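You operate a simulated robot arm through the tools that you are given. There is no shell and no other tool.

The job below is to be done with a simulated robot arm. You get a single attempt, and the scene is never put back.

JOB
Change over to dry air and purge till the window turns blue.
Fine: orange lever shut before the white knob moves; knob to DRY, lever open, wait for blue, lever shut.
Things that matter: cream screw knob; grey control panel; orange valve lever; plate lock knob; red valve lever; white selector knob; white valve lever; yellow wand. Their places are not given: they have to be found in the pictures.

Only the result counts: the job must be done as asked and must still hold three seconds after the hand-in. Knocking over, shifting, dropping, spilling or breaking anything else fails it.

ROBOT AND FRAMES
A 7-joint arm with a three-finger gripper, fixed in place. Base frame: the origin is on the floor under the middle of its stand, x ahead of it, y to its left, z up. Lengths are in mm, angles in degrees, forces in N, time in s.
It reaches about 1342 mm from its shoulder. Its first joint turns from -166.0 to 166.0 degrees. Payload 2.69 kg.
Tool frame: the origin (TCP) lies between the finger pads and is the grasp point; the fingertips stand 30 mm ahead of it; z points along the fingers, y is the line along which they close. The gripper opens to 128 mm; its body begins 117 mm behind the TCP.
Orientation is told as [roll, pitch, yaw] about the base's x, y, z axes, in that order, counted from this pose: with the fingers straight down and closing along the base's y, the tool's x points along the base's -x, its y along +y and its z along -z.

CONTROLS
- The arm moves only by the tool play_rows. Its argument "plan" is a list of rows, each an object (a shift or turn left out is 0, a gripper value left out holds the last) with "linear": the shift along the tool's x, y, z in mm, a list of three; "delta_rot": the turn, a rotation vector about the tool's x, y, z in degrees, a list of three; "jaw": the opening, from 0 (shut) to 1 (fully open). In form: [{"linear": [dx, dy, dz], "delta_rot": [wx, wy, wz], "jaw": jaw}, ...]. A call has 1 to 20 rows; each row shifts and turns the commanded pose from where the row before left it, along the tool's axes as they then stand. Rows are played at 5 a second. More than 50 mm and 8.6 degrees between two rows, or a gripper value outside its range, and nothing of the call is played. A pose out of reach is approached as far as the arm can. The call stops where the force on the tool passes 40 N (or 10 N more than at its start, if that is more) or the arm is blocked; 0.2 s more then pass. Each finger travels about 127 mm/s and halts on what it meets, pressing with about 33 N; the grip force reading is that of the motor and also rises with nothing between the fingers. The clock runs only during rows and for 0.2 s after the last one: add rows that do not move to give the fingers time. It gives the time, the measured TCP pose, the force on the tool (base axes), the opening and the grip force at its end, in the units of the frame above (readings bear some noise), with the torque about the TCP (base axes, N m) and any sound that the robot's microphone picked up.
- Cameras (640 x 400 px; columns grow to the right, rows downward): "scene" is fixed at [211.8, -501, 1800.2]; the picture's right is [-1.00, -0.01, 0.00], its down [0.00, -0.09, -1.00] and it looks along [0.01, -1.00, 0.09] (base axes); focal length 214 px, centre (320, 200). "wrist" rides on the gripper at [58, 54, -131] in the tool frame; the picture's right is [-0.68, 0.74, 0.00], its down [-0.62, -0.57, -0.55] and it looks along [-0.40, -0.37, 0.84] (tool axes); focal length 234 px, centre (320, 200).
- grab_frame(camera): a new picture of that camera. It takes no simulated time.
- move_column(by): moves the trunk up (or, below 0, down) by that many mm; the arm rides with it, the base frame stays. It gives what a move gives, with no picture.
- point_at(camera, pixels): there is no depth. For up to 12 entries [column, row, z] of the newest picture of that camera ("zoom" is the newest enlarged one), the place [x, y] in the base frame at which the ray of that pixel passes the height z, good to about 2 mm, but the place of the scene camera against the robot may be out by one fixed shift of up to 18 mm in any direction. It takes no simulated time.
- enlarge(camera, box): a new picture of the part [left, top, right, bottom] of that camera's present view, enlarged. It takes no simulated time.
- hand_in(): hands the job in; it is judged then, once.

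Leave the gripper open and the arm clear of the work at the hand-in unless told otherwise.

The tools are called after "Emit:" by a JSON object that holds its "fn" and its "kwargs". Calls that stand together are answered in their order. play_rows: Moves the arm, as the interface text tells. Its arguments: {"type":"object","properties":{"plan":{"type":"array","items":{"type":"object","properties":{"linear":{"type":"array","items":{"type":"number"}},"delta_rot":{"type":"array","items":{"type":"number"}},"jaw":{"type":"number"}}}}},"required":["plan"]} The other tools are called the same way: move_column (by) moves the trunk up or down; grab_frame (camera) takes a picture; point_at (camera, pixels) gives the place at which the rays of pixels pass given heights; enlarge (camera, box) takes an enlarged picture of a part of a camera's view; hand_in () hands the job in.

At the start:

```text
t: 0.0
ee_pos: [156.2, -601.7, 1573.7]
ee_rot: [-0.1, 0.1, 0.0]
ft_force: [-0.2, -0.8, -0.1]
torque: [0.01, 0.02, -0.01]
finger_gap: 128.0
grip_force: 0.0
trunk travel left (down, up): [-200.0, 150.0]
```

scene: 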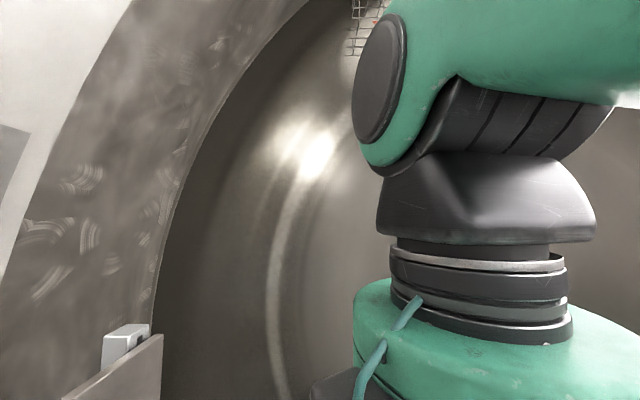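
wrist: 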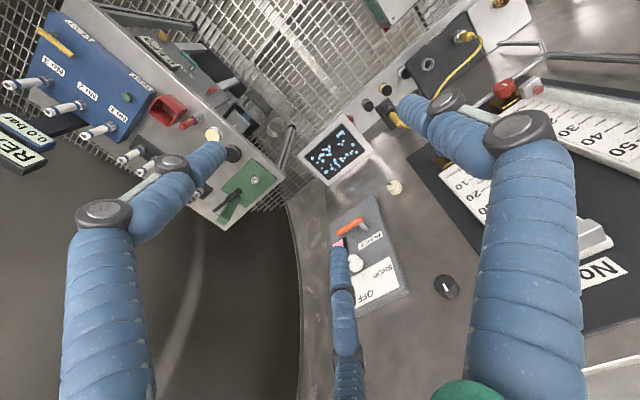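

The wrist view shows a grey panel around (365,250) with an orange lever at (350,227), a pink window at (338,243) and a white knob at (355,263). I'll enlarge that area and the rest of the view.

Emit:
{"fn": "enlarge", "kwargs": {"camera": "wrist", "box": [310, 170, 470, 320]}}

Emit:
{"fn": "enlarge", "kwargs": {"camera": "wrist", "box": [0, 0, 320, 240]}}

Emit:
{"fn": "enlarge", "kwargs": {"camera": "wrist", "box": [280, 0, 640, 240]}}

Emit:
{"fn": "enlarge", "kwargs": {"camera": "scene", "box": [0, 0, 640, 400]}}

```text
2.67 times, centred on (390, 245) of wrist
```

zoom: 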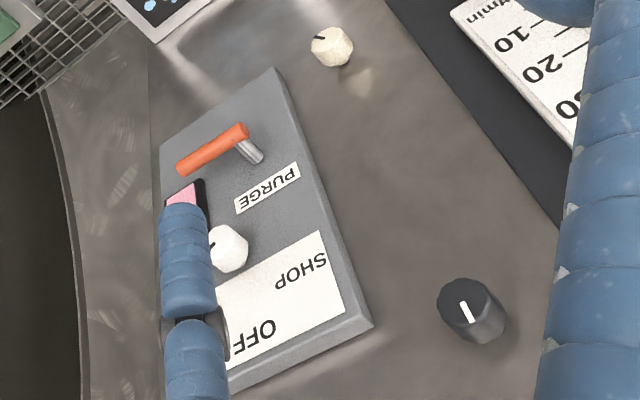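

```text
1.67 times, centred on (160, 120) of wrist
```

zoom: 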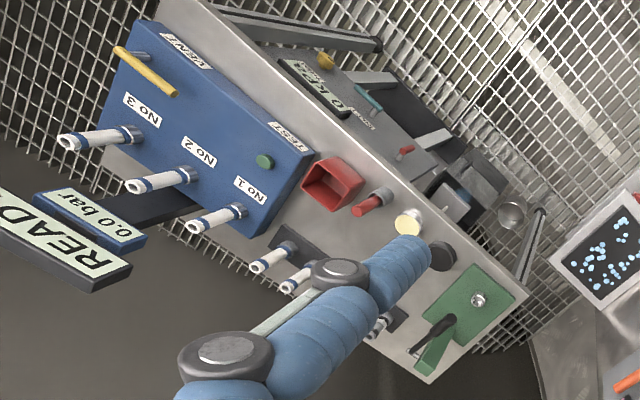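

```text
1.67 times, centred on (460, 120) of wrist
```

zoom: 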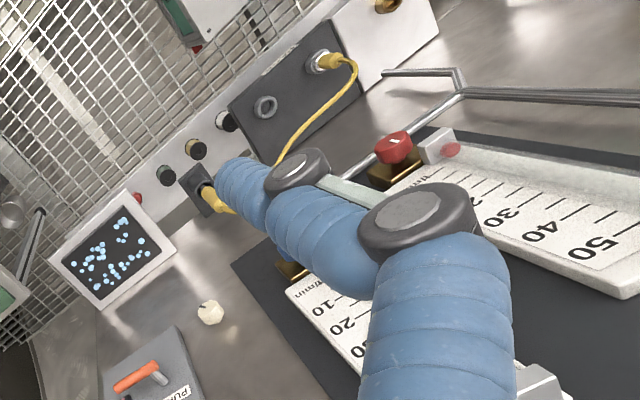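

```text
1.00 times, centred on (320, 200) of scene (not enlarged: the box is as wide or as high as the picture)
```

zoom: 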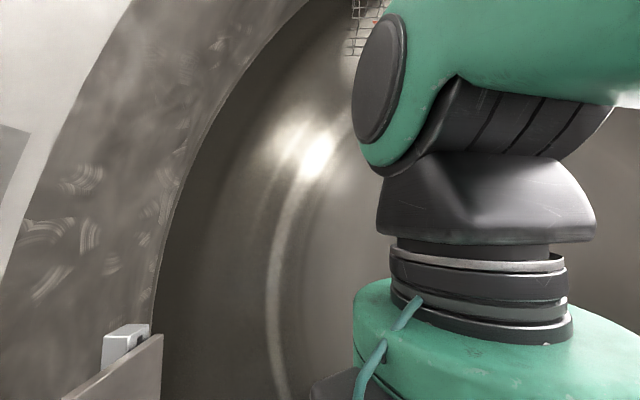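

The panel seems to be on a wall ahead of the arm (+x side). PURGE and SHOP/OFF read upside down in this picture, and a finger hides part of the panel. First I'll get rays for some key pixels: knob (355,263), lever post (373,229), lever tip (340,231) and panel corners.

Emit:
{"fn": "grab_frame", "kwargs": {"camera": "wrist"}}

Emit:
{"fn": "point_at", "kwargs": {"camera": "wrist", "pixels": [[354, 263, 1400], [354, 263, 1300], [352, 227, 1400], [352, 227, 1300], [373, 196, 1400], [373, 196, 1300], [408, 291, 1400], [408, 291, 1300], [340, 157, 1300], [340, 157, 1200], [445, 287, 1400], [445, 287, 1300]]}}

```text
taken
```

wrist: 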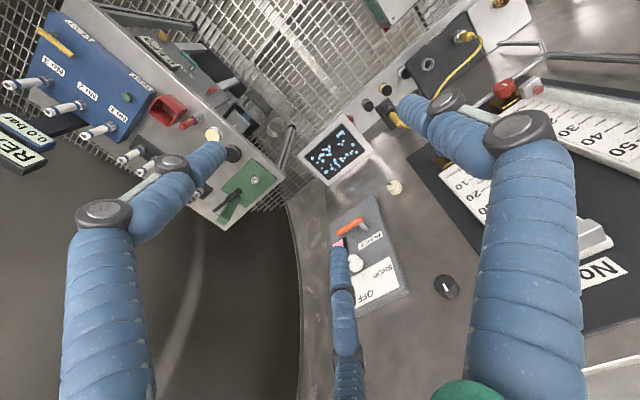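

```text
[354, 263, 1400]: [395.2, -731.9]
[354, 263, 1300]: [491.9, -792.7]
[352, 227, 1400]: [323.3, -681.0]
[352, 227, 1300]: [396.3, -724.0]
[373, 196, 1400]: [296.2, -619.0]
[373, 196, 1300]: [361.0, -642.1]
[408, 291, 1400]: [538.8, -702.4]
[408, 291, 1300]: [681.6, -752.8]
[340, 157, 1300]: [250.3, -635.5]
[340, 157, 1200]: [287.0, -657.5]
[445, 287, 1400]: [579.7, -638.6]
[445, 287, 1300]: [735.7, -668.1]
```

The panel lies ahead, roughly in +x and below the camera. I'll tilt the tool toward +x by 24° with the TCP fixed, to get a second view with another camera position.

Emit:
{"fn": "play_rows", "kwargs": {"plan": [{"delta_rot": [0, -8, 0], "jaw": 1}, {"delta_rot": [0, -8, 0]}, {"delta_rot": [0, -8, 0]}, {}]}}

Emit:
{"fn": "grab_frame", "kwargs": {"camera": "wrist"}}

Emit:
{"fn": "grab_frame", "kwargs": {"camera": "scene"}}

```text
t: 1.0
ee_pos: [156.5, -601.2, 1574.1]
ee_rot: [0.0, -24.0, -0.1]
ft_force: [0.2, -1.0, -0.7]
torque: [0.0, -0.02, -0.01]
finger_gap: 127.9
grip_force: 0.0
trunk travel left (down, up): [-200.0, 150.0]
```

```text
taken
```

wrist: 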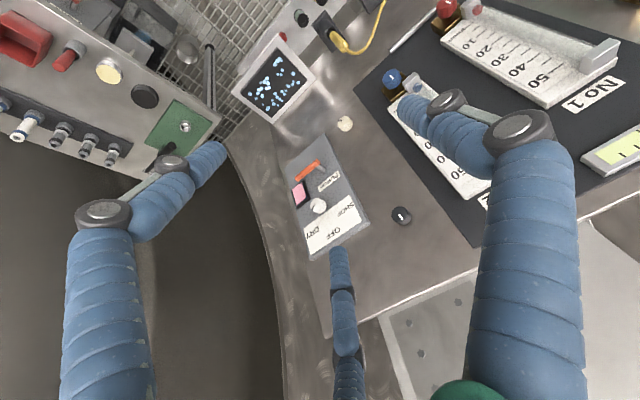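

```text
taken
```

scene: 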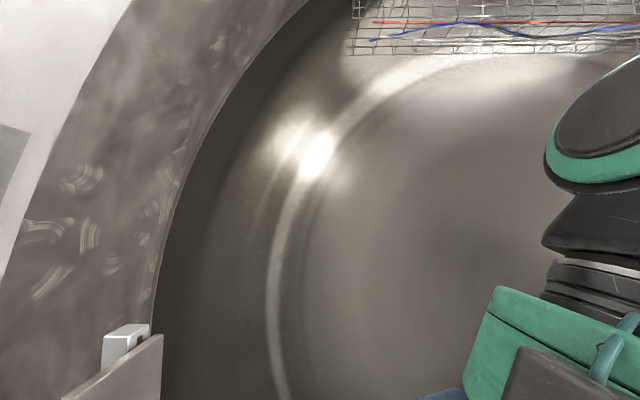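

The panel is now unobstructed around (325,200). Zooming in to read it.

Emit:
{"fn": "enlarge", "kwargs": {"camera": "wrist", "box": [265, 130, 385, 265]}}

Emit:
{"fn": "point_at", "kwargs": {"camera": "wrist", "pixels": [[320, 206, 1400], [320, 206, 1300], [307, 169, 1400], [307, 169, 1300], [325, 136, 1400], [325, 136, 1300], [371, 222, 1400], [371, 222, 1300], [298, 193, 1300], [298, 193, 1400], [402, 216, 1400], [402, 216, 1300]]}}

```text
2.96 times, centred on (325, 198) of wrist
```

zoom: 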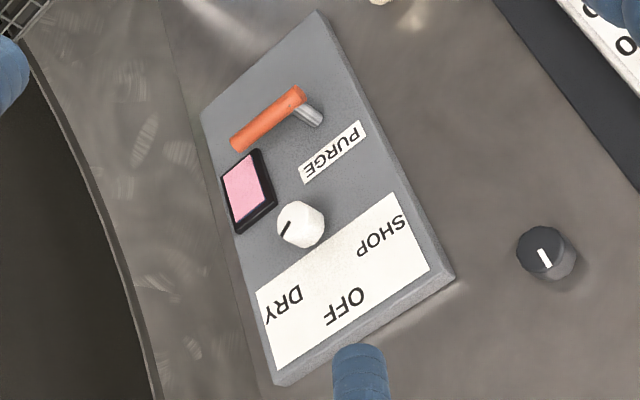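

```text
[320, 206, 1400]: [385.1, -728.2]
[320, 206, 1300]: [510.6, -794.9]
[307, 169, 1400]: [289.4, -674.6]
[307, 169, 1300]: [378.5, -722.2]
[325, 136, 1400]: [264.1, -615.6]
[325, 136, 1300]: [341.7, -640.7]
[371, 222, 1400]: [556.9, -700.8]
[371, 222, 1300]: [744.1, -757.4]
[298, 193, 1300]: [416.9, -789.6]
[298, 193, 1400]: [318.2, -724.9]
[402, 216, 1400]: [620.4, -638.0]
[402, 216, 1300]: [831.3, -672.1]
```

Two views put the panel on a nearly vertical wall at x≈470, with the knob near (429,-752,1365) and the lever near z≈1190. I'll tilt further toward +x while lowering, to look at the panel more squarely.

Emit:
{"fn": "play_rows", "kwargs": {"plan": [{"linear": [1.0, 0, 26.9], "delta_rot": [0, -8, 0], "jaw": 1}, {"linear": [4.8, 0, 26.5], "delta_rot": [0, -8, 0]}, {"linear": [8.4, 0, 25.6], "delta_rot": [0, -8, 0]}, {"linear": [11.9, 0, 24.1], "delta_rot": [0, -8, 0]}, {"linear": [15.1, 0, 22.3], "delta_rot": [0, -8, 0]}, {"linear": [18.1, 0, 20], "delta_rot": [0, -8, 0]}, {}]}}

Emit:
{"fn": "grab_frame", "kwargs": {"camera": "wrist"}}

Emit:
{"fn": "grab_frame", "kwargs": {"camera": "scene"}}

```text
t: 2.6
ee_pos: [215.8, -603.9, 1423.3]
ee_rot: [0.1, -72.1, 0.0]
ft_force: [0.6, -0.7, -0.4]
torque: [0.02, -0.03, 0.07]
finger_gap: 127.7
grip_force: 0.1
trunk travel left (down, up): [-200.0, 150.0]
```

```text
taken
```

wrist: 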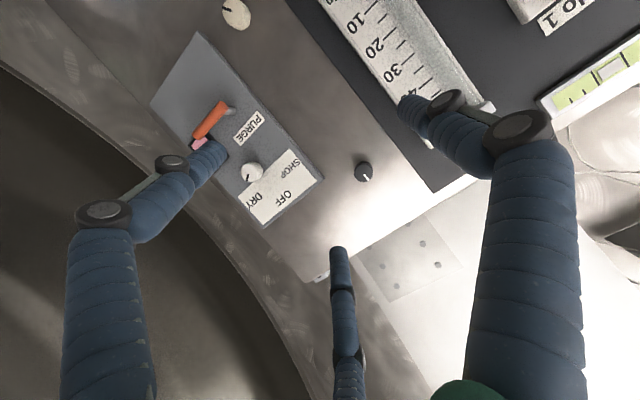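

```text
taken
```

scene: 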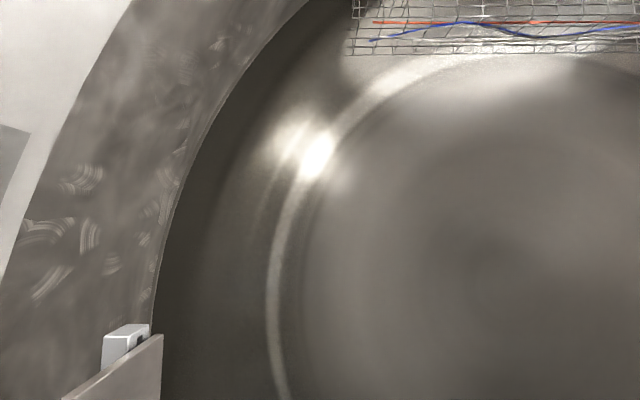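

The panel is at upper left now, (170–320, 40–230). Zooming in and getting rays for triangulation against the first views.

Emit:
{"fn": "enlarge", "kwargs": {"camera": "wrist", "box": [140, 20, 340, 240]}}

Emit:
{"fn": "point_at", "kwargs": {"camera": "wrist", "pixels": [[252, 172, 1400], [252, 172, 1300], [209, 120, 1200], [209, 120, 1100], [198, 33, 1200], [198, 33, 1100], [323, 179, 1350], [323, 179, 1300], [228, 106, 1200], [228, 106, 1100], [150, 105, 1200], [150, 105, 1100]]}}

```text
1.82 times, centred on (240, 130) of wrist
```

zoom: 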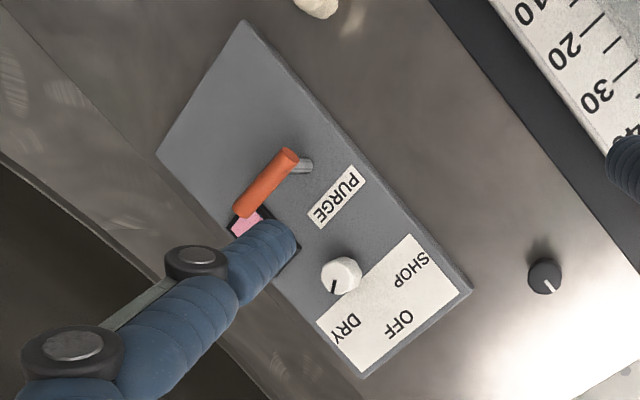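

```text
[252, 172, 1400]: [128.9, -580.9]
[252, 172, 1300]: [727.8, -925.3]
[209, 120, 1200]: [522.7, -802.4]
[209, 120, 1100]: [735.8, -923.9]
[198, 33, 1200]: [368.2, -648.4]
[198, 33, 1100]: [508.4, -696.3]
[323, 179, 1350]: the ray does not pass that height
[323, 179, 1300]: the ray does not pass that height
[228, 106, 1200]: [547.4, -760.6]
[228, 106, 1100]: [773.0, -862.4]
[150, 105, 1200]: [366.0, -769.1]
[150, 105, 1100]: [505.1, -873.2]
```

Triangulated so far: the panel face is at x≈472, y −684…−850, z 1124…1436. The knob is ≈(446,−764,1347) and the lever bar ≈(441,−753,1238). I'll move closer to put the knob and lever in the middle of the view between the fingers, about 130 mm clear of the panel.

Emit:
{"fn": "play_rows", "kwargs": {"plan": [{"linear": [15.6, -26, 30.3], "jaw": 1}, {"linear": [15.6, -26, 30.3]}, {"linear": [15.6, -26, 30.3]}, {"linear": [15.6, -26, 30.3]}, {}]}}

Emit:
{"fn": "grab_frame", "kwargs": {"camera": "wrist"}}

Emit:
{"fn": "grab_frame", "kwargs": {"camera": "scene"}}

Emit:
{"fn": "enlarge", "kwargs": {"camera": "wrist", "box": [220, 120, 400, 250]}}

```text
t: 3.8
ee_pos: [312.5, -707.5, 1324.8]
ee_rot: [0.1, -72.1, -0.2]
ft_force: [-0.2, -0.9, -0.6]
torque: [0.0, -0.08, 0.09]
finger_gap: 128.5
grip_force: 0.1
trunk travel left (down, up): [-200.0, 150.0]
```

```text
taken
```

wrist: 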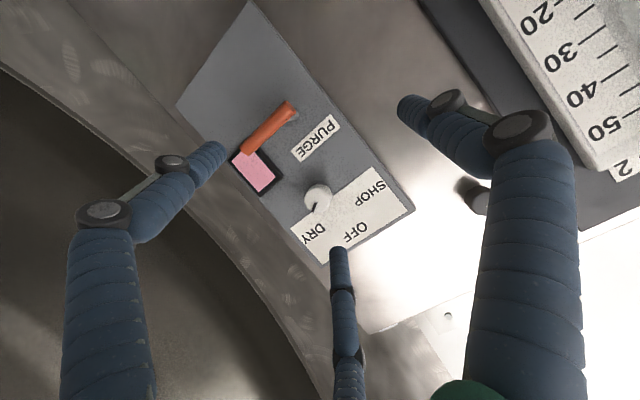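

```text
taken
```

scene: 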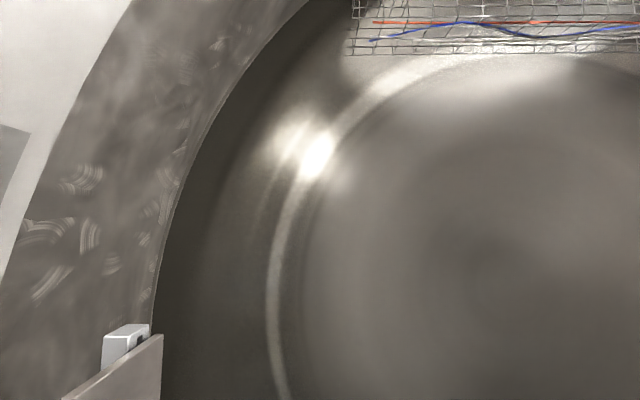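

```text
3.08 times, centred on (310, 185) of wrist
```

zoom: 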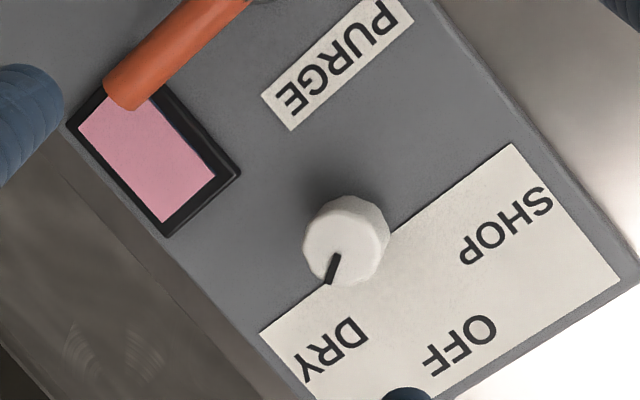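

The mark on the white knob appears to point toward DRY already, lower-left in the picture. I'll zoom in tighter on knob and lever to be sure.

Emit:
{"fn": "enlarge", "kwargs": {"camera": "wrist", "box": [285, 165, 365, 245]}}

Emit:
{"fn": "enlarge", "kwargs": {"camera": "wrist", "box": [220, 70, 350, 200]}}

Emit:
{"fn": "grab_frame", "kwargs": {"camera": "wrist"}}

Emit:
{"fn": "point_at", "kwargs": {"camera": "wrist", "pixels": [[318, 197, 1340], [318, 197, 1300], [288, 108, 1200], [288, 108, 1100], [249, 148, 1200], [249, 148, 1100], [248, 1, 1200], [248, 1, 1100], [176, 103, 1200], [176, 103, 1100], [254, 172, 1300], [254, 172, 1200]]}}

```text
5.00 times, centred on (325, 205) of wrist
```

zoom: 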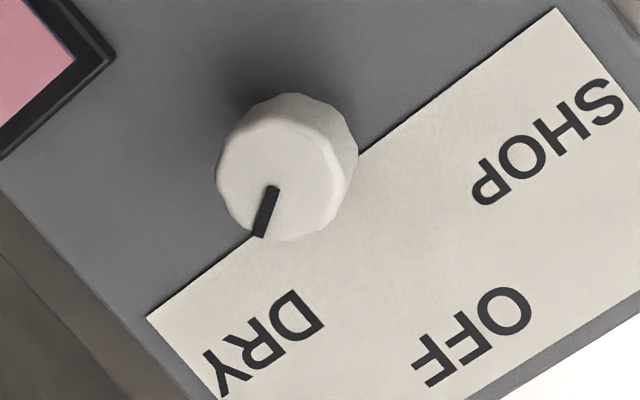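

```text
3.08 times, centred on (285, 135) of wrist
```

zoom: 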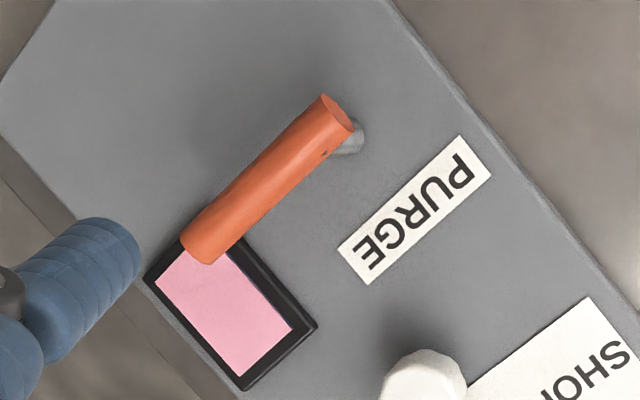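

```text
taken
```

wrist: 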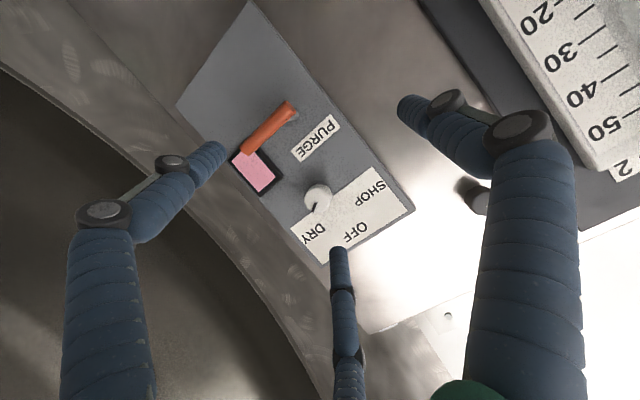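

```text
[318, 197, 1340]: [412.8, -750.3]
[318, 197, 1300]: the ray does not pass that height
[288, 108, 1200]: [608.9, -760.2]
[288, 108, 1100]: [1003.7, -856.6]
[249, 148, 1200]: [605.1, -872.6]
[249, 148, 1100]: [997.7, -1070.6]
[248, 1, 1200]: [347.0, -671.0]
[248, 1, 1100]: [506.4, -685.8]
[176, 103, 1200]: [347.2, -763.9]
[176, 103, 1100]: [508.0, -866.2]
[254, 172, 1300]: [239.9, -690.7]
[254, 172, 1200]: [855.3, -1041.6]
```

By ray geometry the mark points about 55° clockwise from up and the DRY label sits at about 53°, so the knob seems to be on DRY already. The lever lies horizontal, with its pivot at y≈−724, z≈1245. I don't yet know whether horizontal means open or shut. I'll hold still for 4 s, listen for sound, and see if the window changes.

Emit:
{"fn": "play_rows", "kwargs": {"plan": [{"jaw": 1}, {}, {}, {}, {}, {}, {}, {}, {}, {}, {}, {}, {}, {}, {}, {}, {}, {}, {}, {}]}}

Emit:
{"fn": "enlarge", "kwargs": {"camera": "wrist", "box": [160, 0, 420, 260]}}

Emit:
{"fn": "enlarge", "kwargs": {"camera": "wrist", "box": [400, 0, 640, 220]}}

```text
t: 8.0
ee_pos: [313.0, -705.1, 1325.7]
ee_rot: [0.0, -71.9, 0.0]
ft_force: [0.3, -0.1, 0.5]
torque: [0.01, 0.01, 0.0]
finger_gap: 128.1
grip_force: 0.0
trunk travel left (down, up): [-200.0, 150.0]
```

```text
1.54 times, centred on (290, 130) of wrist
```

zoom: 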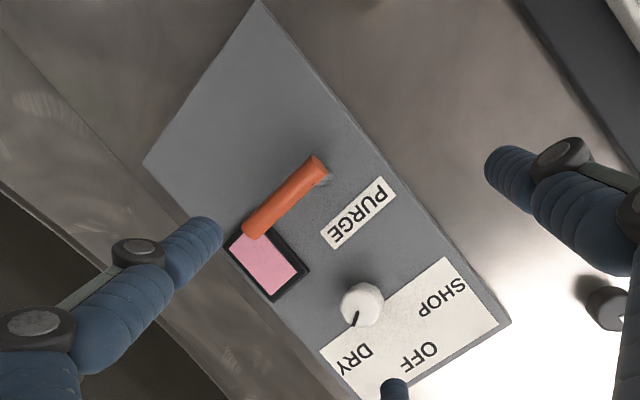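

```text
1.82 times, centred on (520, 110) of wrist
```

zoom: 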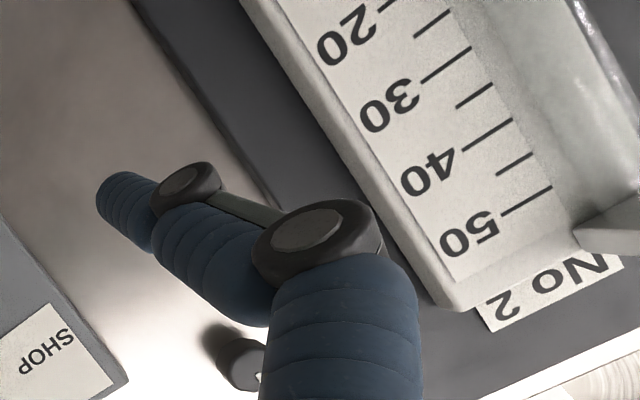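

There's no sound and the window is still pink at t=8. I'll close the fingers here in free space to see the shape of the closed bundle, since I plan to push the lever with it.

Emit:
{"fn": "play_rows", "kwargs": {"plan": [{"jaw": 0}, {}, {}, {}, {}, {}]}}

Emit:
{"fn": "grab_frame", "kwargs": {"camera": "wrist"}}

```text
t: 9.4
ee_pos: [313.0, -705.3, 1325.8]
ee_rot: [0.0, -72.0, 0.0]
ft_force: [0.4, -0.3, -0.8]
torque: [0.0, 0.0, 0.02]
finger_gap: 2.3
grip_force: 30.9
trunk travel left (down, up): [-200.0, 150.0]
```

```text
taken
```

wrist: 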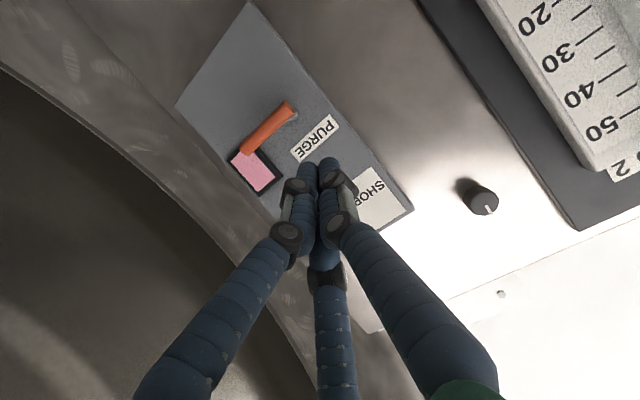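

The closed fingers make a compact poker about 28 mm wide, with its tip at (318,163). I'll level the tool to point straight at the panel (+x) and go to a pre-approach spot in front of and above the lever. From there I'll re-measure the bar's depth.

Emit:
{"fn": "play_rows", "kwargs": {"plan": [{"linear": [9.6, -21, 9.4], "delta_rot": [0, -6, 0], "jaw": 0}, {"linear": [10.5, -21, 8.4], "delta_rot": [0, -6, 0]}, {"linear": [11.3, -21, 7.2], "delta_rot": [0, -6, 0]}, {}]}}

Emit:
{"fn": "grab_frame", "kwargs": {"camera": "wrist"}}

Emit:
{"fn": "enlarge", "kwargs": {"camera": "wrist", "box": [200, 20, 400, 180]}}

```text
t: 10.4
ee_pos: [331.9, -769.5, 1291.2]
ee_rot: [151.5, -89.8, -151.6]
ft_force: [-0.1, 0.1, 0.2]
torque: [-0.01, -0.07, 0.04]
finger_gap: 2.1
grip_force: 31.4
trunk travel left (down, up): [-200.0, 150.0]
```

```text
taken
```

wrist: 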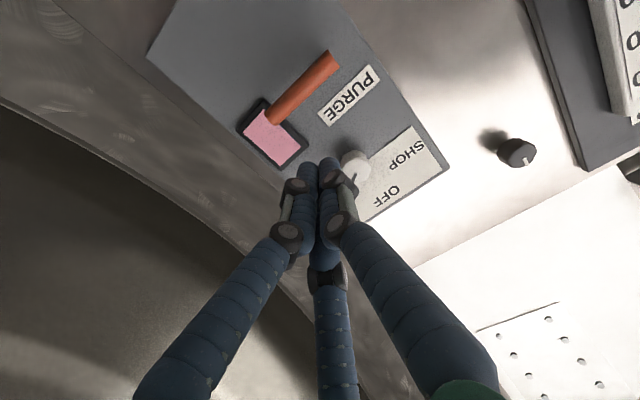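

```text
2.50 times, centred on (300, 100) of wrist
```

zoom: 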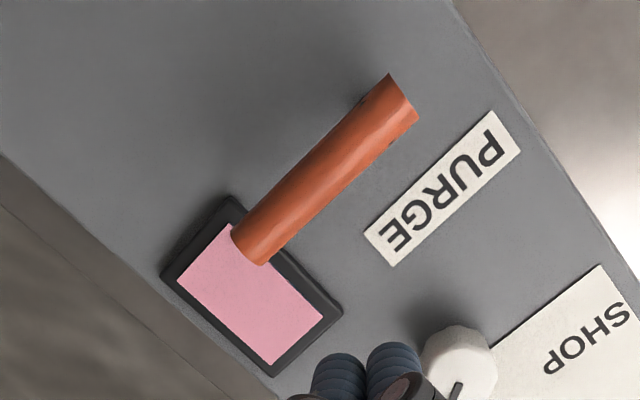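

From the two views the bar sits at x≈428, z≈1245, y −714…−787, with the pivot at the +y end. I'll move the closed fingertips in to x≈442, just above the bar, without touching it.

Emit:
{"fn": "play_rows", "kwargs": {"plan": [{"linear": [6, -4.5, 27], "jaw": 0}, {"linear": [0, 0, 27]}, {"linear": [0, 0, 26]}, {}]}}

Emit:
{"fn": "grab_frame", "kwargs": {"camera": "wrist"}}

Emit:
{"fn": "enlarge", "kwargs": {"camera": "wrist", "box": [200, 0, 440, 200]}}

```text
t: 11.4
ee_pos: [410.8, -773.0, 1284.7]
ee_rot: [54.0, -90.0, -53.8]
ft_force: [0.8, 0.4, -0.4]
torque: [0.0, -0.01, 0.01]
finger_gap: 2.2
grip_force: 31.2
trunk travel left (down, up): [-200.0, 150.0]
```

```text
taken
```

wrist: 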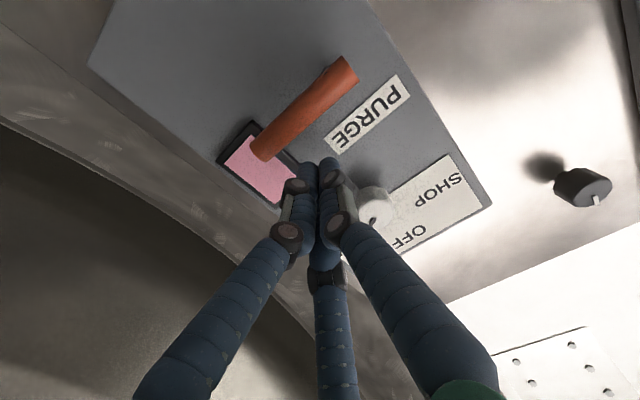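

```text
2.00 times, centred on (320, 100) of wrist
```

zoom: 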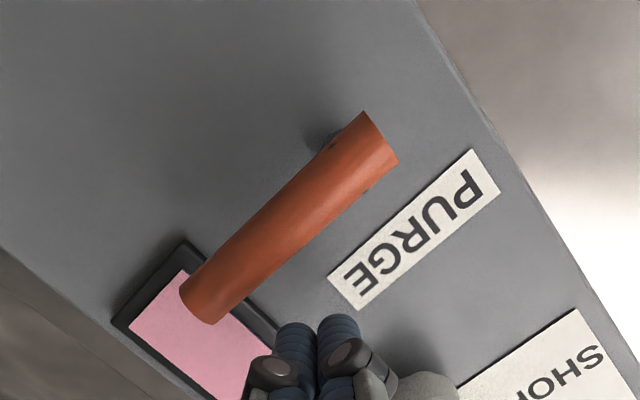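

The fingertips are over the bar: it runs from (351,70) to (260,150) in the picture and re-triangulates to x≈428, z≈1245. Now a careful first push downward on its free end, about 20° of arc, watching force and sound.

Emit:
{"fn": "play_rows", "kwargs": {"plan": [{"linear": [8.7, -0.5, 0], "jaw": 0}, {"linear": [8, -0.5, 0]}, {"linear": [5, -1.5, 0]}, {"linear": [5, -1.5, 0]}, {"linear": [5, -0.8, 0]}, {"linear": [4.4, -0.7, 0]}, {}]}}

Emit:
{"fn": "grab_frame", "kwargs": {"camera": "wrist"}}

```text
t: 13.0
ee_pos: [411.1, -778.4, 1249.3]
ee_rot: [58.3, -90.0, -58.3]
ft_force: [0.2, 0.4, 0.3]
torque: [0.02, 0.04, 0.01]
finger_gap: 2.0
grip_force: 31.5
trunk travel left (down, up): [-200.0, 150.0]
```

```text
taken
```

wrist: 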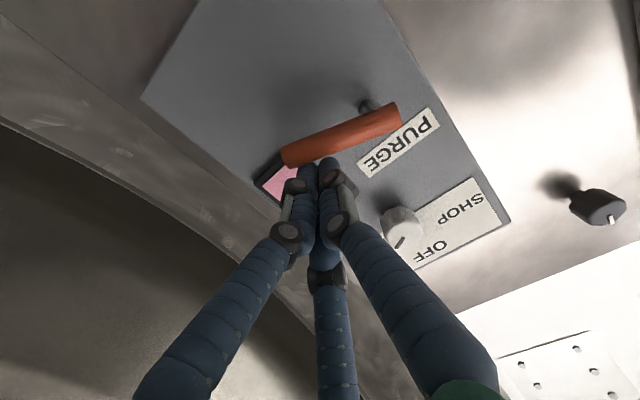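

The lever turned down about 16–20° with almost no force. I'll continue along the arc to about 75°.

Emit:
{"fn": "play_rows", "kwargs": {"plan": [{"linear": [5.1, 0, 0], "jaw": 0}, {"linear": [5.1, 0, 0]}, {"linear": [7, 1.5, 0]}, {"linear": [6.9, 1.8, 0]}, {"linear": [6.5, 3.2, 0]}, {"linear": [6, 3.7, 0]}, {"linear": [5.5, 4.7, 0]}, {"linear": [4.8, 5.2, 0]}, {}]}}

Emit:
{"fn": "grab_frame", "kwargs": {"camera": "wrist"}}

```text
t: 15.0
ee_pos: [409.4, -758.6, 1202.1]
ee_rot: [-58.6, -90.0, 58.6]
ft_force: [0.4, -0.6, 0.0]
torque: [-0.01, -0.01, -0.04]
finger_gap: 2.0
grip_force: 31.2
trunk travel left (down, up): [-200.0, 150.0]
```

```text
taken
```

wrist: 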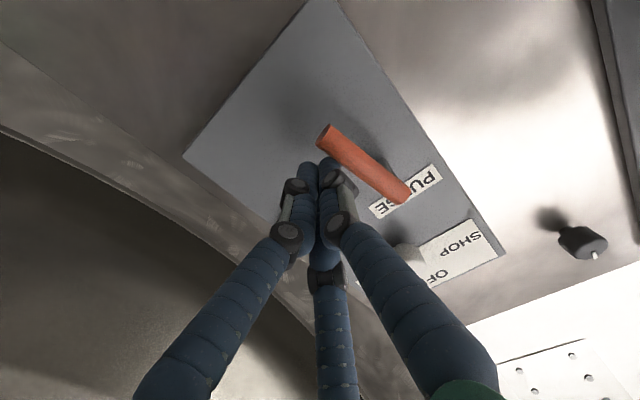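

The lever is about 75° down now with no resistance. I'll take it to 90° in small steps, feeling for an end stop.

Emit:
{"fn": "play_rows", "kwargs": {"plan": [{"linear": [2.5, 4, 0], "jaw": 0}, {"linear": [2.5, 4, 0]}, {"linear": [2.1, 4.2, 0]}, {}]}}

Emit:
{"fn": "grab_frame", "kwargs": {"camera": "wrist"}}

Emit:
{"fn": "enlarge", "kwargs": {"camera": "wrist", "box": [200, 0, 520, 260]}}

```text
t: 16.0
ee_pos: [409.8, -748.9, 1196.9]
ee_rot: [-127.5, -89.9, 127.3]
ft_force: [6.7, -36.1, 11.0]
torque: [0.19, -0.12, -0.87]
finger_gap: 2.0
grip_force: 30.9
trunk travel left (down, up): [-200.0, 150.0]
```

```text
taken
```

wrist: 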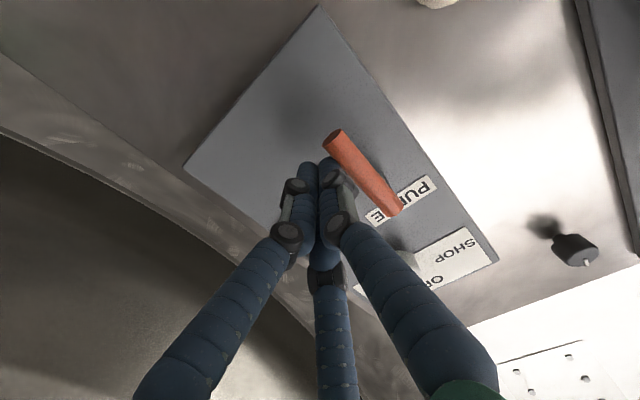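

```text
1.54 times, centred on (360, 130) of wrist
```

zoom: 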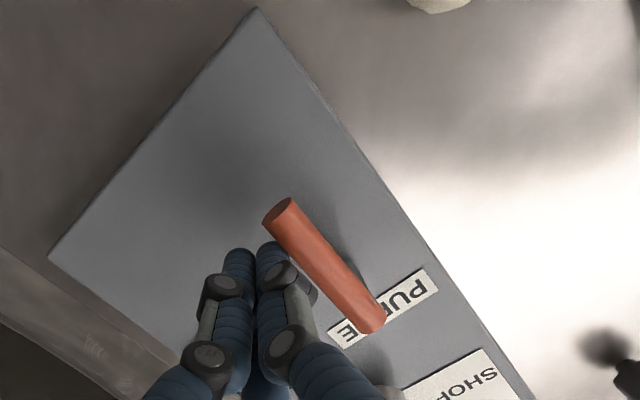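

An end stop was reached at 90° (36 N reaction), so the lever now hangs straight down. I'll back off it, retract from the panel, open the fingers and look at the window.

Emit:
{"fn": "play_rows", "kwargs": {"plan": [{"linear": [0, -6, 0], "jaw": 0}, {"linear": [0, -8, 0]}, {"linear": [0, 0, -30]}, {"linear": [0, 0, -35]}, {"linear": [0, 0, -35], "jaw": 1}, {}, {}, {}]}}

Emit:
{"fn": "grab_frame", "kwargs": {"camera": "wrist"}}

Emit:
{"fn": "enlarge", "kwargs": {"camera": "wrist", "box": [200, 40, 440, 260]}}

```text
t: 17.8
ee_pos: [309.6, -760.5, 1194.1]
ee_rot: [26.5, -90.0, -26.6]
ft_force: [0.4, 1.7, -0.8]
torque: [0.01, 0.02, -0.01]
finger_gap: 127.7
grip_force: 0.1
trunk travel left (down, up): [-200.0, 150.0]
```

```text
taken
```

wrist: 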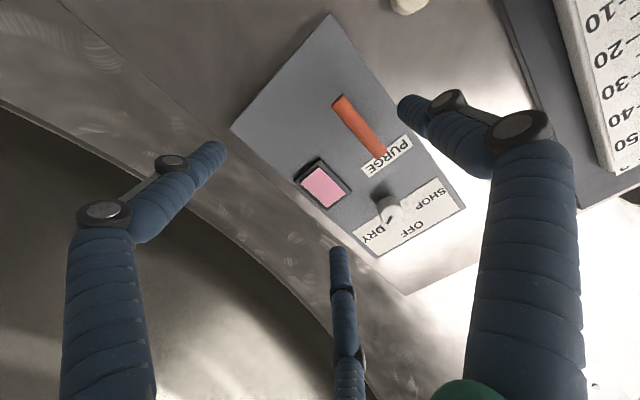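

```text
1.82 times, centred on (320, 150) of wrist
```

zoom: 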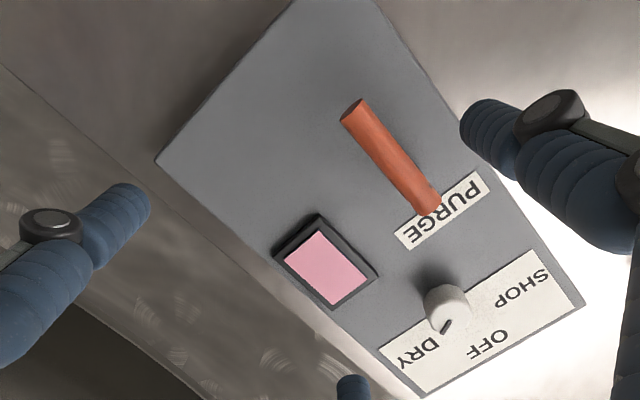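

The lever now hangs vertically and the window is still pink. I'll wait 4 s with no motion and see whether it changes.

Emit:
{"fn": "play_rows", "kwargs": {"plan": [{"jaw": 1}, {}, {}, {}, {}, {}, {}, {}, {}, {}, {}, {}, {}, {}, {}, {}, {}, {}, {}, {}]}}

Emit:
{"fn": "enlarge", "kwargs": {"camera": "wrist", "box": [200, 40, 440, 260]}}

```text
t: 22.0
ee_pos: [308.6, -760.4, 1193.2]
ee_rot: [68.9, -90.0, -69.0]
ft_force: [0.4, -0.4, -0.6]
torque: [0.01, -0.01, 0.0]
finger_gap: 127.9
grip_force: 0.2
trunk travel left (down, up): [-200.0, 150.0]
```

```text
1.82 times, centred on (320, 150) of wrist
```

zoom: 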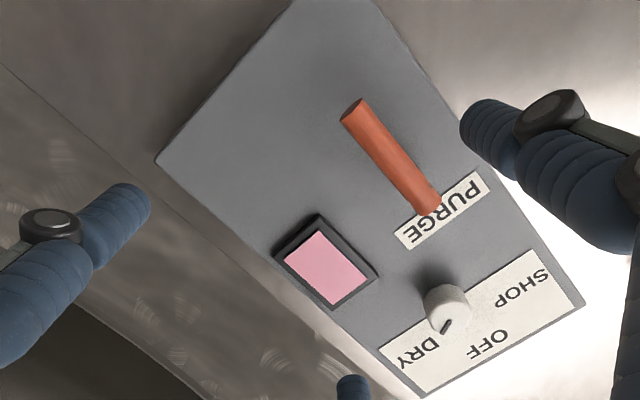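

Still pink at t=22. From this new angle I'll take a tight zoom of the knob to check its pointer against the labels again, and of the lever base for any markings.

Emit:
{"fn": "enlarge", "kwargs": {"camera": "wrist", "box": [345, 165, 445, 265]}}

Emit:
{"fn": "enlarge", "kwargs": {"camera": "wrist", "box": [280, 60, 420, 220]}}

```text
4.00 times, centred on (395, 215) of wrist
```

zoom: 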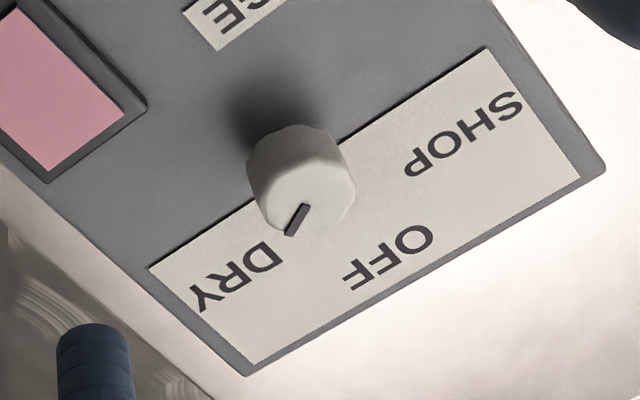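

```text
2.50 times, centred on (350, 140) of wrist
```

zoom: 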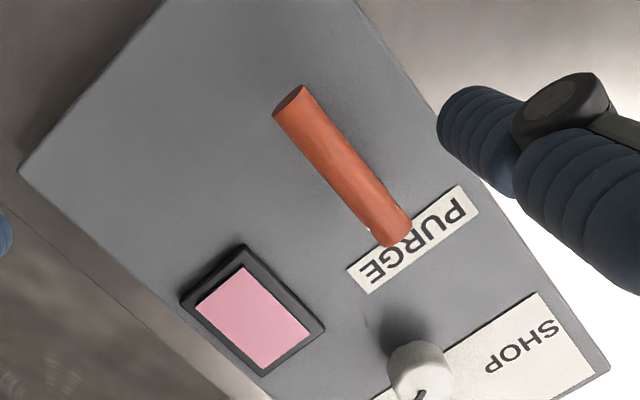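

The pointer still reads as DRY. I'll keep waiting with the lever vertical to find out whether this is the open position.

Emit:
{"fn": "play_rows", "kwargs": {"plan": [{"jaw": 1}, {}, {}, {}, {}, {}, {}, {}, {}, {}, {}, {}, {}, {}, {}, {}, {}, {}, {}, {}]}}

Emit:
{"fn": "enlarge", "kwargs": {"camera": "wrist", "box": [280, 60, 460, 260]}}

```text
t: 26.2
ee_pos: [309.4, -760.8, 1194.5]
ee_rot: [72.6, -90.0, -72.5]
ft_force: [-0.5, -0.2, -0.3]
torque: [0.01, -0.01, 0.01]
finger_gap: 128.1
grip_force: 0.0
trunk travel left (down, up): [-200.0, 150.0]
```

```text
2.00 times, centred on (370, 160) of wrist
```

zoom: 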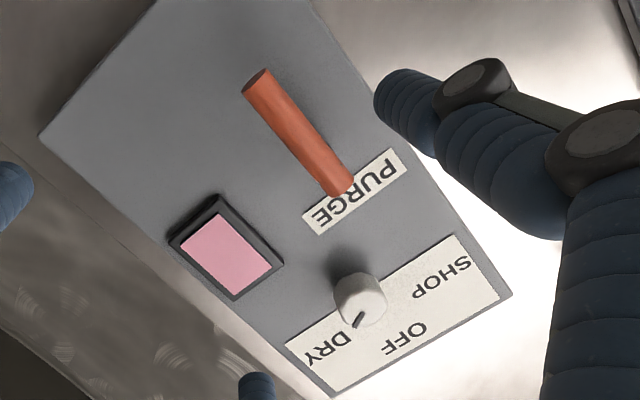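

Still pink at t=26. I'll wait another 12 s before drawing any conclusion.

Emit:
{"fn": "play_rows", "kwargs": {"plan": [{"jaw": 1}, {}, {}, {}, {}, {}, {}, {}, {}, {}, {}, {}, {}, {}, {}, {}, {}, {}, {}, {}]}}

Emit:
{"fn": "play_rows", "kwargs": {"plan": [{"jaw": 1}, {}, {}, {}, {}, {}, {}, {}, {}, {}, {}, {}, {}, {}, {}, {}, {}, {}, {}, {}]}}

Emit:
{"fn": "play_rows", "kwargs": {"plan": [{"jaw": 1}, {}, {}, {}, {}, {}, {}, {}, {}, {}, {}, {}, {}, {}, {}, {}, {}, {}, {}, {}]}}

Emit:
{"fn": "enlarge", "kwargs": {"camera": "wrist", "box": [280, 60, 460, 260]}}

```text
t: 30.4
ee_pos: [309.9, -762.0, 1193.6]
ee_rot: [68.7, -90.0, -68.8]
ft_force: [-0.5, -1.2, 0.1]
torque: [0.0, 0.03, 0.0]
finger_gap: 128.2
grip_force: 0.0
trunk travel left (down, up): [-200.0, 150.0]
```

```text
t: 34.6
ee_pos: [308.5, -759.6, 1194.4]
ee_rot: [74.0, -89.9, -74.0]
ft_force: [-0.1, 1.0, -0.4]
torque: [0.0, -0.01, -0.02]
finger_gap: 128.0
grip_force: 0.1
trunk travel left (down, up): [-200.0, 150.0]
```

```text
t: 38.8
ee_pos: [310.1, -759.5, 1194.1]
ee_rot: [63.6, -89.9, -63.6]
ft_force: [-0.4, -0.5, 1.1]
torque: [0.0, 0.02, -0.01]
finger_gap: 127.9
grip_force: 0.0
trunk travel left (down, up): [-200.0, 150.0]
```

```text
2.00 times, centred on (370, 160) of wrist
```

zoom: 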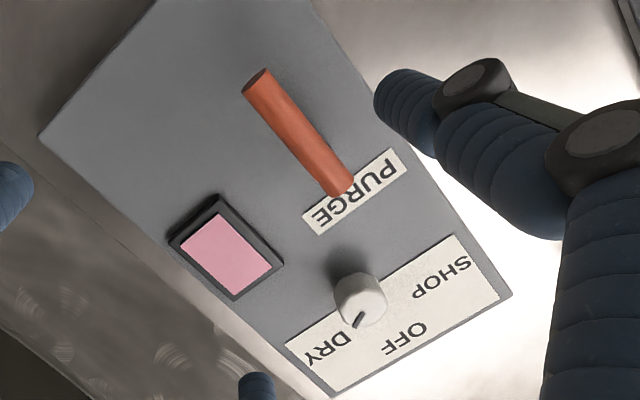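

It's still pink after 23 s with the lever vertical. Waiting is cheap, so I'll give this position another 20 s before trying the other one.

Emit:
{"fn": "play_rows", "kwargs": {"plan": [{"jaw": 1}, {}, {}, {}, {}, {}, {}, {}, {}, {}, {}, {}, {}, {}, {}, {}, {}, {}, {}, {}]}}

Emit:
{"fn": "play_rows", "kwargs": {"plan": [{"jaw": 1}, {}, {}, {}, {}, {}, {}, {}, {}, {}, {}, {}, {}, {}, {}, {}, {}, {}, {}, {}]}}

Emit:
{"fn": "play_rows", "kwargs": {"plan": [{"jaw": 1}, {}, {}, {}, {}, {}, {}, {}, {}, {}, {}, {}, {}, {}, {}, {}, {}, {}, {}, {}]}}

Emit:
{"fn": "play_rows", "kwargs": {"plan": [{"jaw": 1}, {}, {}, {}, {}, {}, {}, {}, {}, {}, {}, {}, {}, {}, {}, {}, {}, {}, {}, {}]}}

Emit:
{"fn": "grab_frame", "kwargs": {"camera": "wrist"}}

```text
t: 43.0
ee_pos: [309.1, -760.5, 1194.6]
ee_rot: [74.5, -90.0, -74.5]
ft_force: [0.5, -1.1, 0.7]
torque: [-0.02, -0.03, 0.02]
finger_gap: 127.9
grip_force: 0.0
trunk travel left (down, up): [-200.0, 150.0]
```

```text
t: 47.2
ee_pos: [308.7, -759.1, 1193.7]
ee_rot: [71.1, -89.9, -71.1]
ft_force: [0.1, -0.1, -0.8]
torque: [0.02, 0.01, 0.01]
finger_gap: 128.0
grip_force: 0.0
trunk travel left (down, up): [-200.0, 150.0]
```

```text
t: 51.4
ee_pos: [309.8, -760.5, 1194.2]
ee_rot: [68.1, -90.0, -68.0]
ft_force: [-0.5, -0.5, -0.4]
torque: [0.01, 0.02, 0.04]
finger_gap: 128.2
grip_force: 0.1
trunk travel left (down, up): [-200.0, 150.0]
```

```text
t: 55.6
ee_pos: [309.2, -759.4, 1194.0]
ee_rot: [79.2, -90.0, -79.2]
ft_force: [-0.7, -0.3, 0.6]
torque: [-0.02, -0.02, 0.05]
finger_gap: 127.8
grip_force: 0.0
trunk travel left (down, up): [-200.0, 150.0]
```

```text
taken
```

wrist: 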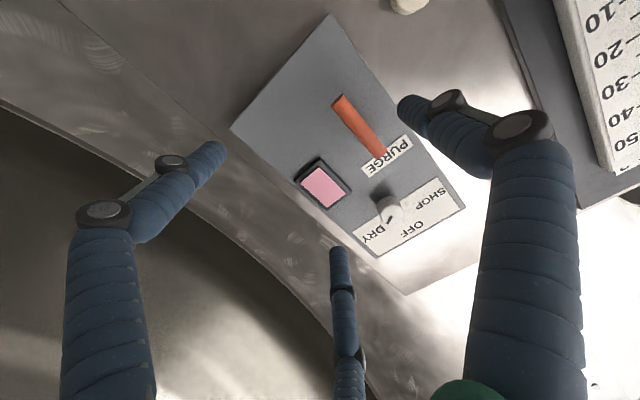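

Forty seconds vertical and nothing has changed, so vertical is most likely the shut position. I'll test the original horizontal position for longer. I'll close the fingers, go to the other (+y) side of the hanging lever, and move in to the same depth.

Emit:
{"fn": "play_rows", "kwargs": {"plan": [{"linear": [0, 23, 0], "jaw": 0}, {"linear": [0, 23, 0]}, {"linear": [0, 24, 0]}, {}, {}, {"linear": [0, 0, 34]}, {"linear": [0, 0, 34]}, {"linear": [0, 0, 34]}, {}]}}

Emit:
{"fn": "grab_frame", "kwargs": {"camera": "wrist"}}

```text
t: 57.6
ee_pos: [413.0, -690.1, 1194.9]
ee_rot: [7.1, -90.0, -7.2]
ft_force: [0.3, 0.8, -0.3]
torque: [0.02, -0.01, -0.06]
finger_gap: 2.1
grip_force: 31.1
trunk travel left (down, up): [-200.0, 150.0]
```

```text
taken
```

wrist: 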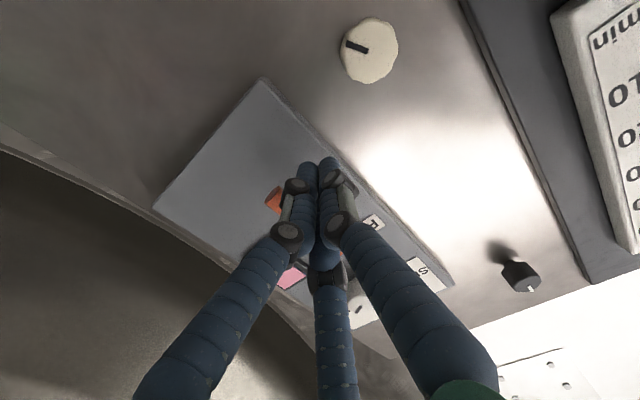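

The lever tip is visible just left of the fingers, at (273,200). I'll sweep along the arc back to near horizontal in small steps.

Emit:
{"fn": "play_rows", "kwargs": {"plan": [{"linear": [0, -6, 0], "jaw": 0}, {"linear": [0, -6, 0]}, {"linear": [2, -6.8, 0]}, {"linear": [2, -6.8, 0]}, {"linear": [0.3, -7.1, 0]}, {"linear": [0, -7.2, 0]}, {"linear": [-1.3, -7, 0]}, {"linear": [-2, -6.9, 0]}, {"linear": [-3, -6.4, 0]}, {"linear": [-3.9, -6.1, 0]}, {"linear": [-4.6, -5.4, 0]}, {"linear": [-5.3, -4.9, 0]}, {}]}}

Emit:
{"fn": "grab_frame", "kwargs": {"camera": "wrist"}}

```text
t: 60.4
ee_pos: [411.6, -766.9, 1211.0]
ee_rot: [-103.4, -90.1, 103.4]
ft_force: [0.6, -0.6, 0.2]
torque: [-0.01, -0.01, -0.03]
finger_gap: 2.0
grip_force: 31.7
trunk travel left (down, up): [-200.0, 150.0]
```

```text
taken
```

wrist: 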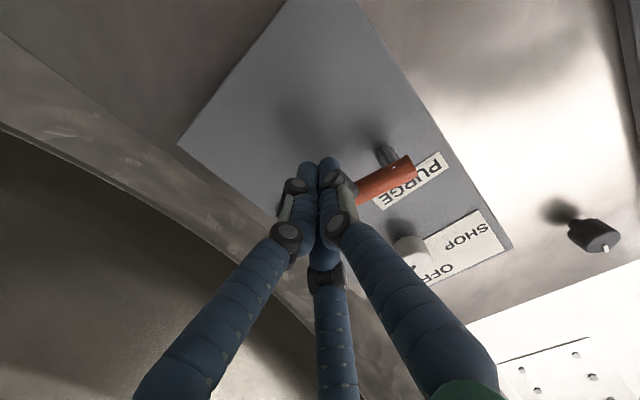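

The lever is about 15° short of horizontal. I'll finish the sweep gently until I feel the stop.

Emit:
{"fn": "play_rows", "kwargs": {"plan": [{"linear": [-4, -2.5, 0], "jaw": 0}, {"linear": [-4, -2.4, 0]}, {"linear": [-3.5, -1.5, 0]}, {"linear": [-3, -1, 0]}, {"linear": [-2.5, 0, 0]}, {"linear": [-2.5, 0, 0]}, {}]}}

Emit:
{"fn": "grab_frame", "kwargs": {"camera": "wrist"}}

```text
t: 61.8
ee_pos: [411.7, -772.7, 1221.1]
ee_rot: [59.9, -89.2, -60.0]
ft_force: [-0.6, -0.2, -11.2]
torque: [0.05, 0.19, -0.17]
finger_gap: 2.1
grip_force: 31.4
trunk travel left (down, up): [-200.0, 150.0]
stopped in row 6: the force on the tool passed its limit at 42 N (the readings are from after the stop); the commanded pose is now the measured one
```

```text
taken
```

wrist: 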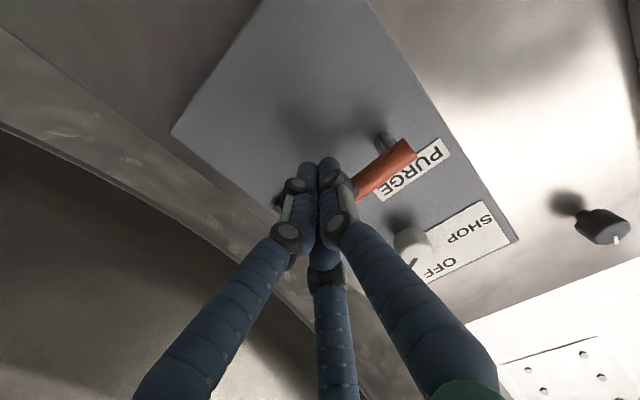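

The stop is reached and the lever is horizontal again. I'll back off downward, retract, open the fingers and watch the window.

Emit:
{"fn": "play_rows", "kwargs": {"plan": [{"linear": [6, 0, 0], "jaw": 0}, {"linear": [8, 0, 0]}, {"linear": [0, 0, -35]}, {"linear": [0, 0, -35]}, {"linear": [0, 0, -35], "jaw": 1}, {}, {}, {}, {}]}}

Emit:
{"fn": "grab_frame", "kwargs": {"camera": "wrist"}}

Emit:
{"fn": "enlarge", "kwargs": {"camera": "wrist", "box": [220, 40, 460, 260]}}

```text
t: 63.8
ee_pos: [308.5, -771.9, 1208.2]
ee_rot: [60.3, -89.5, -60.2]
ft_force: [0.5, 1.2, -1.1]
torque: [0.01, 0.0, 0.0]
finger_gap: 128.0
grip_force: 0.0
trunk travel left (down, up): [-200.0, 150.0]
```

```text
taken
```

wrist: 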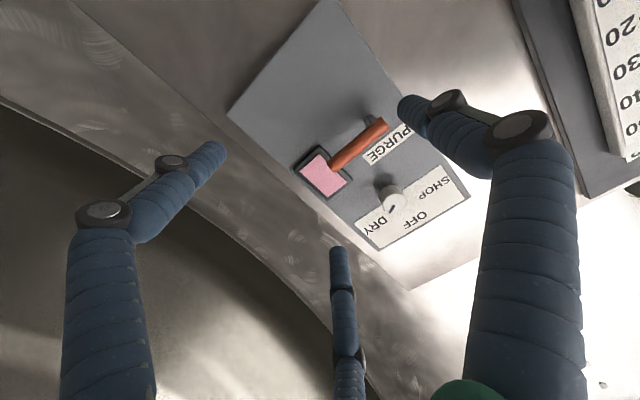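

```text
1.82 times, centred on (340, 150) of wrist
```

zoom: 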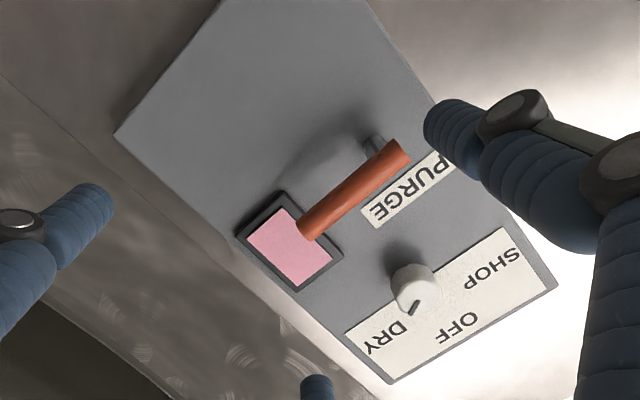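

The lever is back horizontal and the window is pink. I'll wait 16 s here and check.

Emit:
{"fn": "play_rows", "kwargs": {"plan": [{"jaw": 1}, {}, {}, {}, {}, {}, {}, {}, {}, {}, {}, {}, {}, {}, {}, {}, {}, {}, {}, {}]}}

Emit:
{"fn": "play_rows", "kwargs": {"plan": [{"jaw": 1}, {}, {}, {}, {}, {}, {}, {}, {}, {}, {}, {}, {}, {}, {}, {}, {}, {}, {}, {}]}}

Emit:
{"fn": "enlarge", "kwargs": {"camera": "wrist", "box": [220, 40, 460, 260]}}

Emit:
{"fn": "play_rows", "kwargs": {"plan": [{"jaw": 1}, {}, {}, {}, {}, {}, {}, {}, {}, {}, {}, {}, {}, {}, {}, {}, {}, {}, {}, {}]}}

Emit:
{"fn": "play_rows", "kwargs": {"plan": [{"jaw": 1}, {}, {}, {}, {}, {}, {}, {}, {}, {}, {}, {}, {}, {}, {}, {}, {}, {}, {}, {}]}}

Emit:
{"fn": "enlarge", "kwargs": {"camera": "wrist", "box": [220, 40, 460, 260]}}

```text
t: 68.0
ee_pos: [307.8, -772.5, 1207.0]
ee_rot: [59.7, -89.5, -59.7]
ft_force: [-0.5, 1.0, -0.9]
torque: [0.03, 0.02, 0.0]
finger_gap: 128.0
grip_force: 0.1
trunk travel left (down, up): [-200.0, 150.0]
```

```text
t: 72.2
ee_pos: [308.9, -771.0, 1207.8]
ee_rot: [59.8, -89.4, -59.8]
ft_force: [-0.7, 0.6, 0.1]
torque: [-0.01, 0.02, 0.01]
finger_gap: 128.0
grip_force: 0.1
trunk travel left (down, up): [-200.0, 150.0]
```

```text
1.82 times, centred on (340, 150) of wrist
```

zoom: 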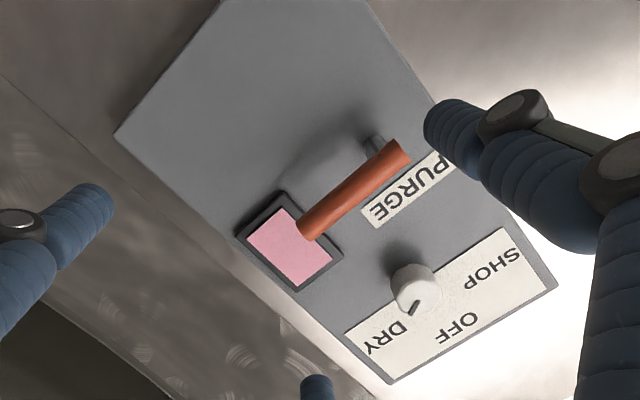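

```text
t: 76.4
ee_pos: [309.0, -771.9, 1207.6]
ee_rot: [59.8, -89.5, -59.8]
ft_force: [-0.2, 0.1, -0.4]
torque: [-0.02, 0.02, 0.01]
finger_gap: 128.1
grip_force: 0.1
trunk travel left (down, up): [-200.0, 150.0]
```

```text
t: 80.6
ee_pos: [309.0, -772.6, 1208.4]
ee_rot: [59.8, -89.6, -59.7]
ft_force: [-0.2, 0.3, -0.1]
torque: [-0.01, 0.0, 0.01]
finger_gap: 128.1
grip_force: 0.0
trunk travel left (down, up): [-200.0, 150.0]
```

```text
1.82 times, centred on (340, 150) of wrist
```

zoom: 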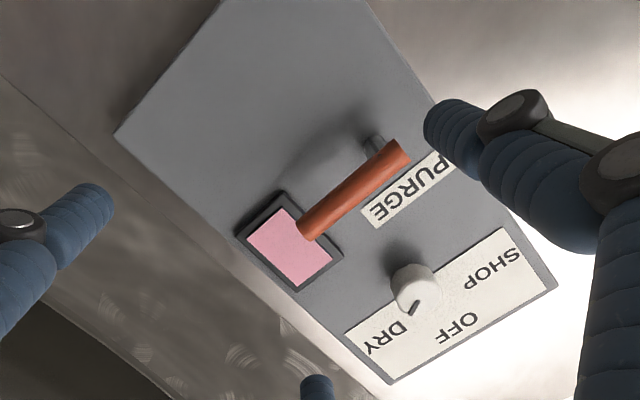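

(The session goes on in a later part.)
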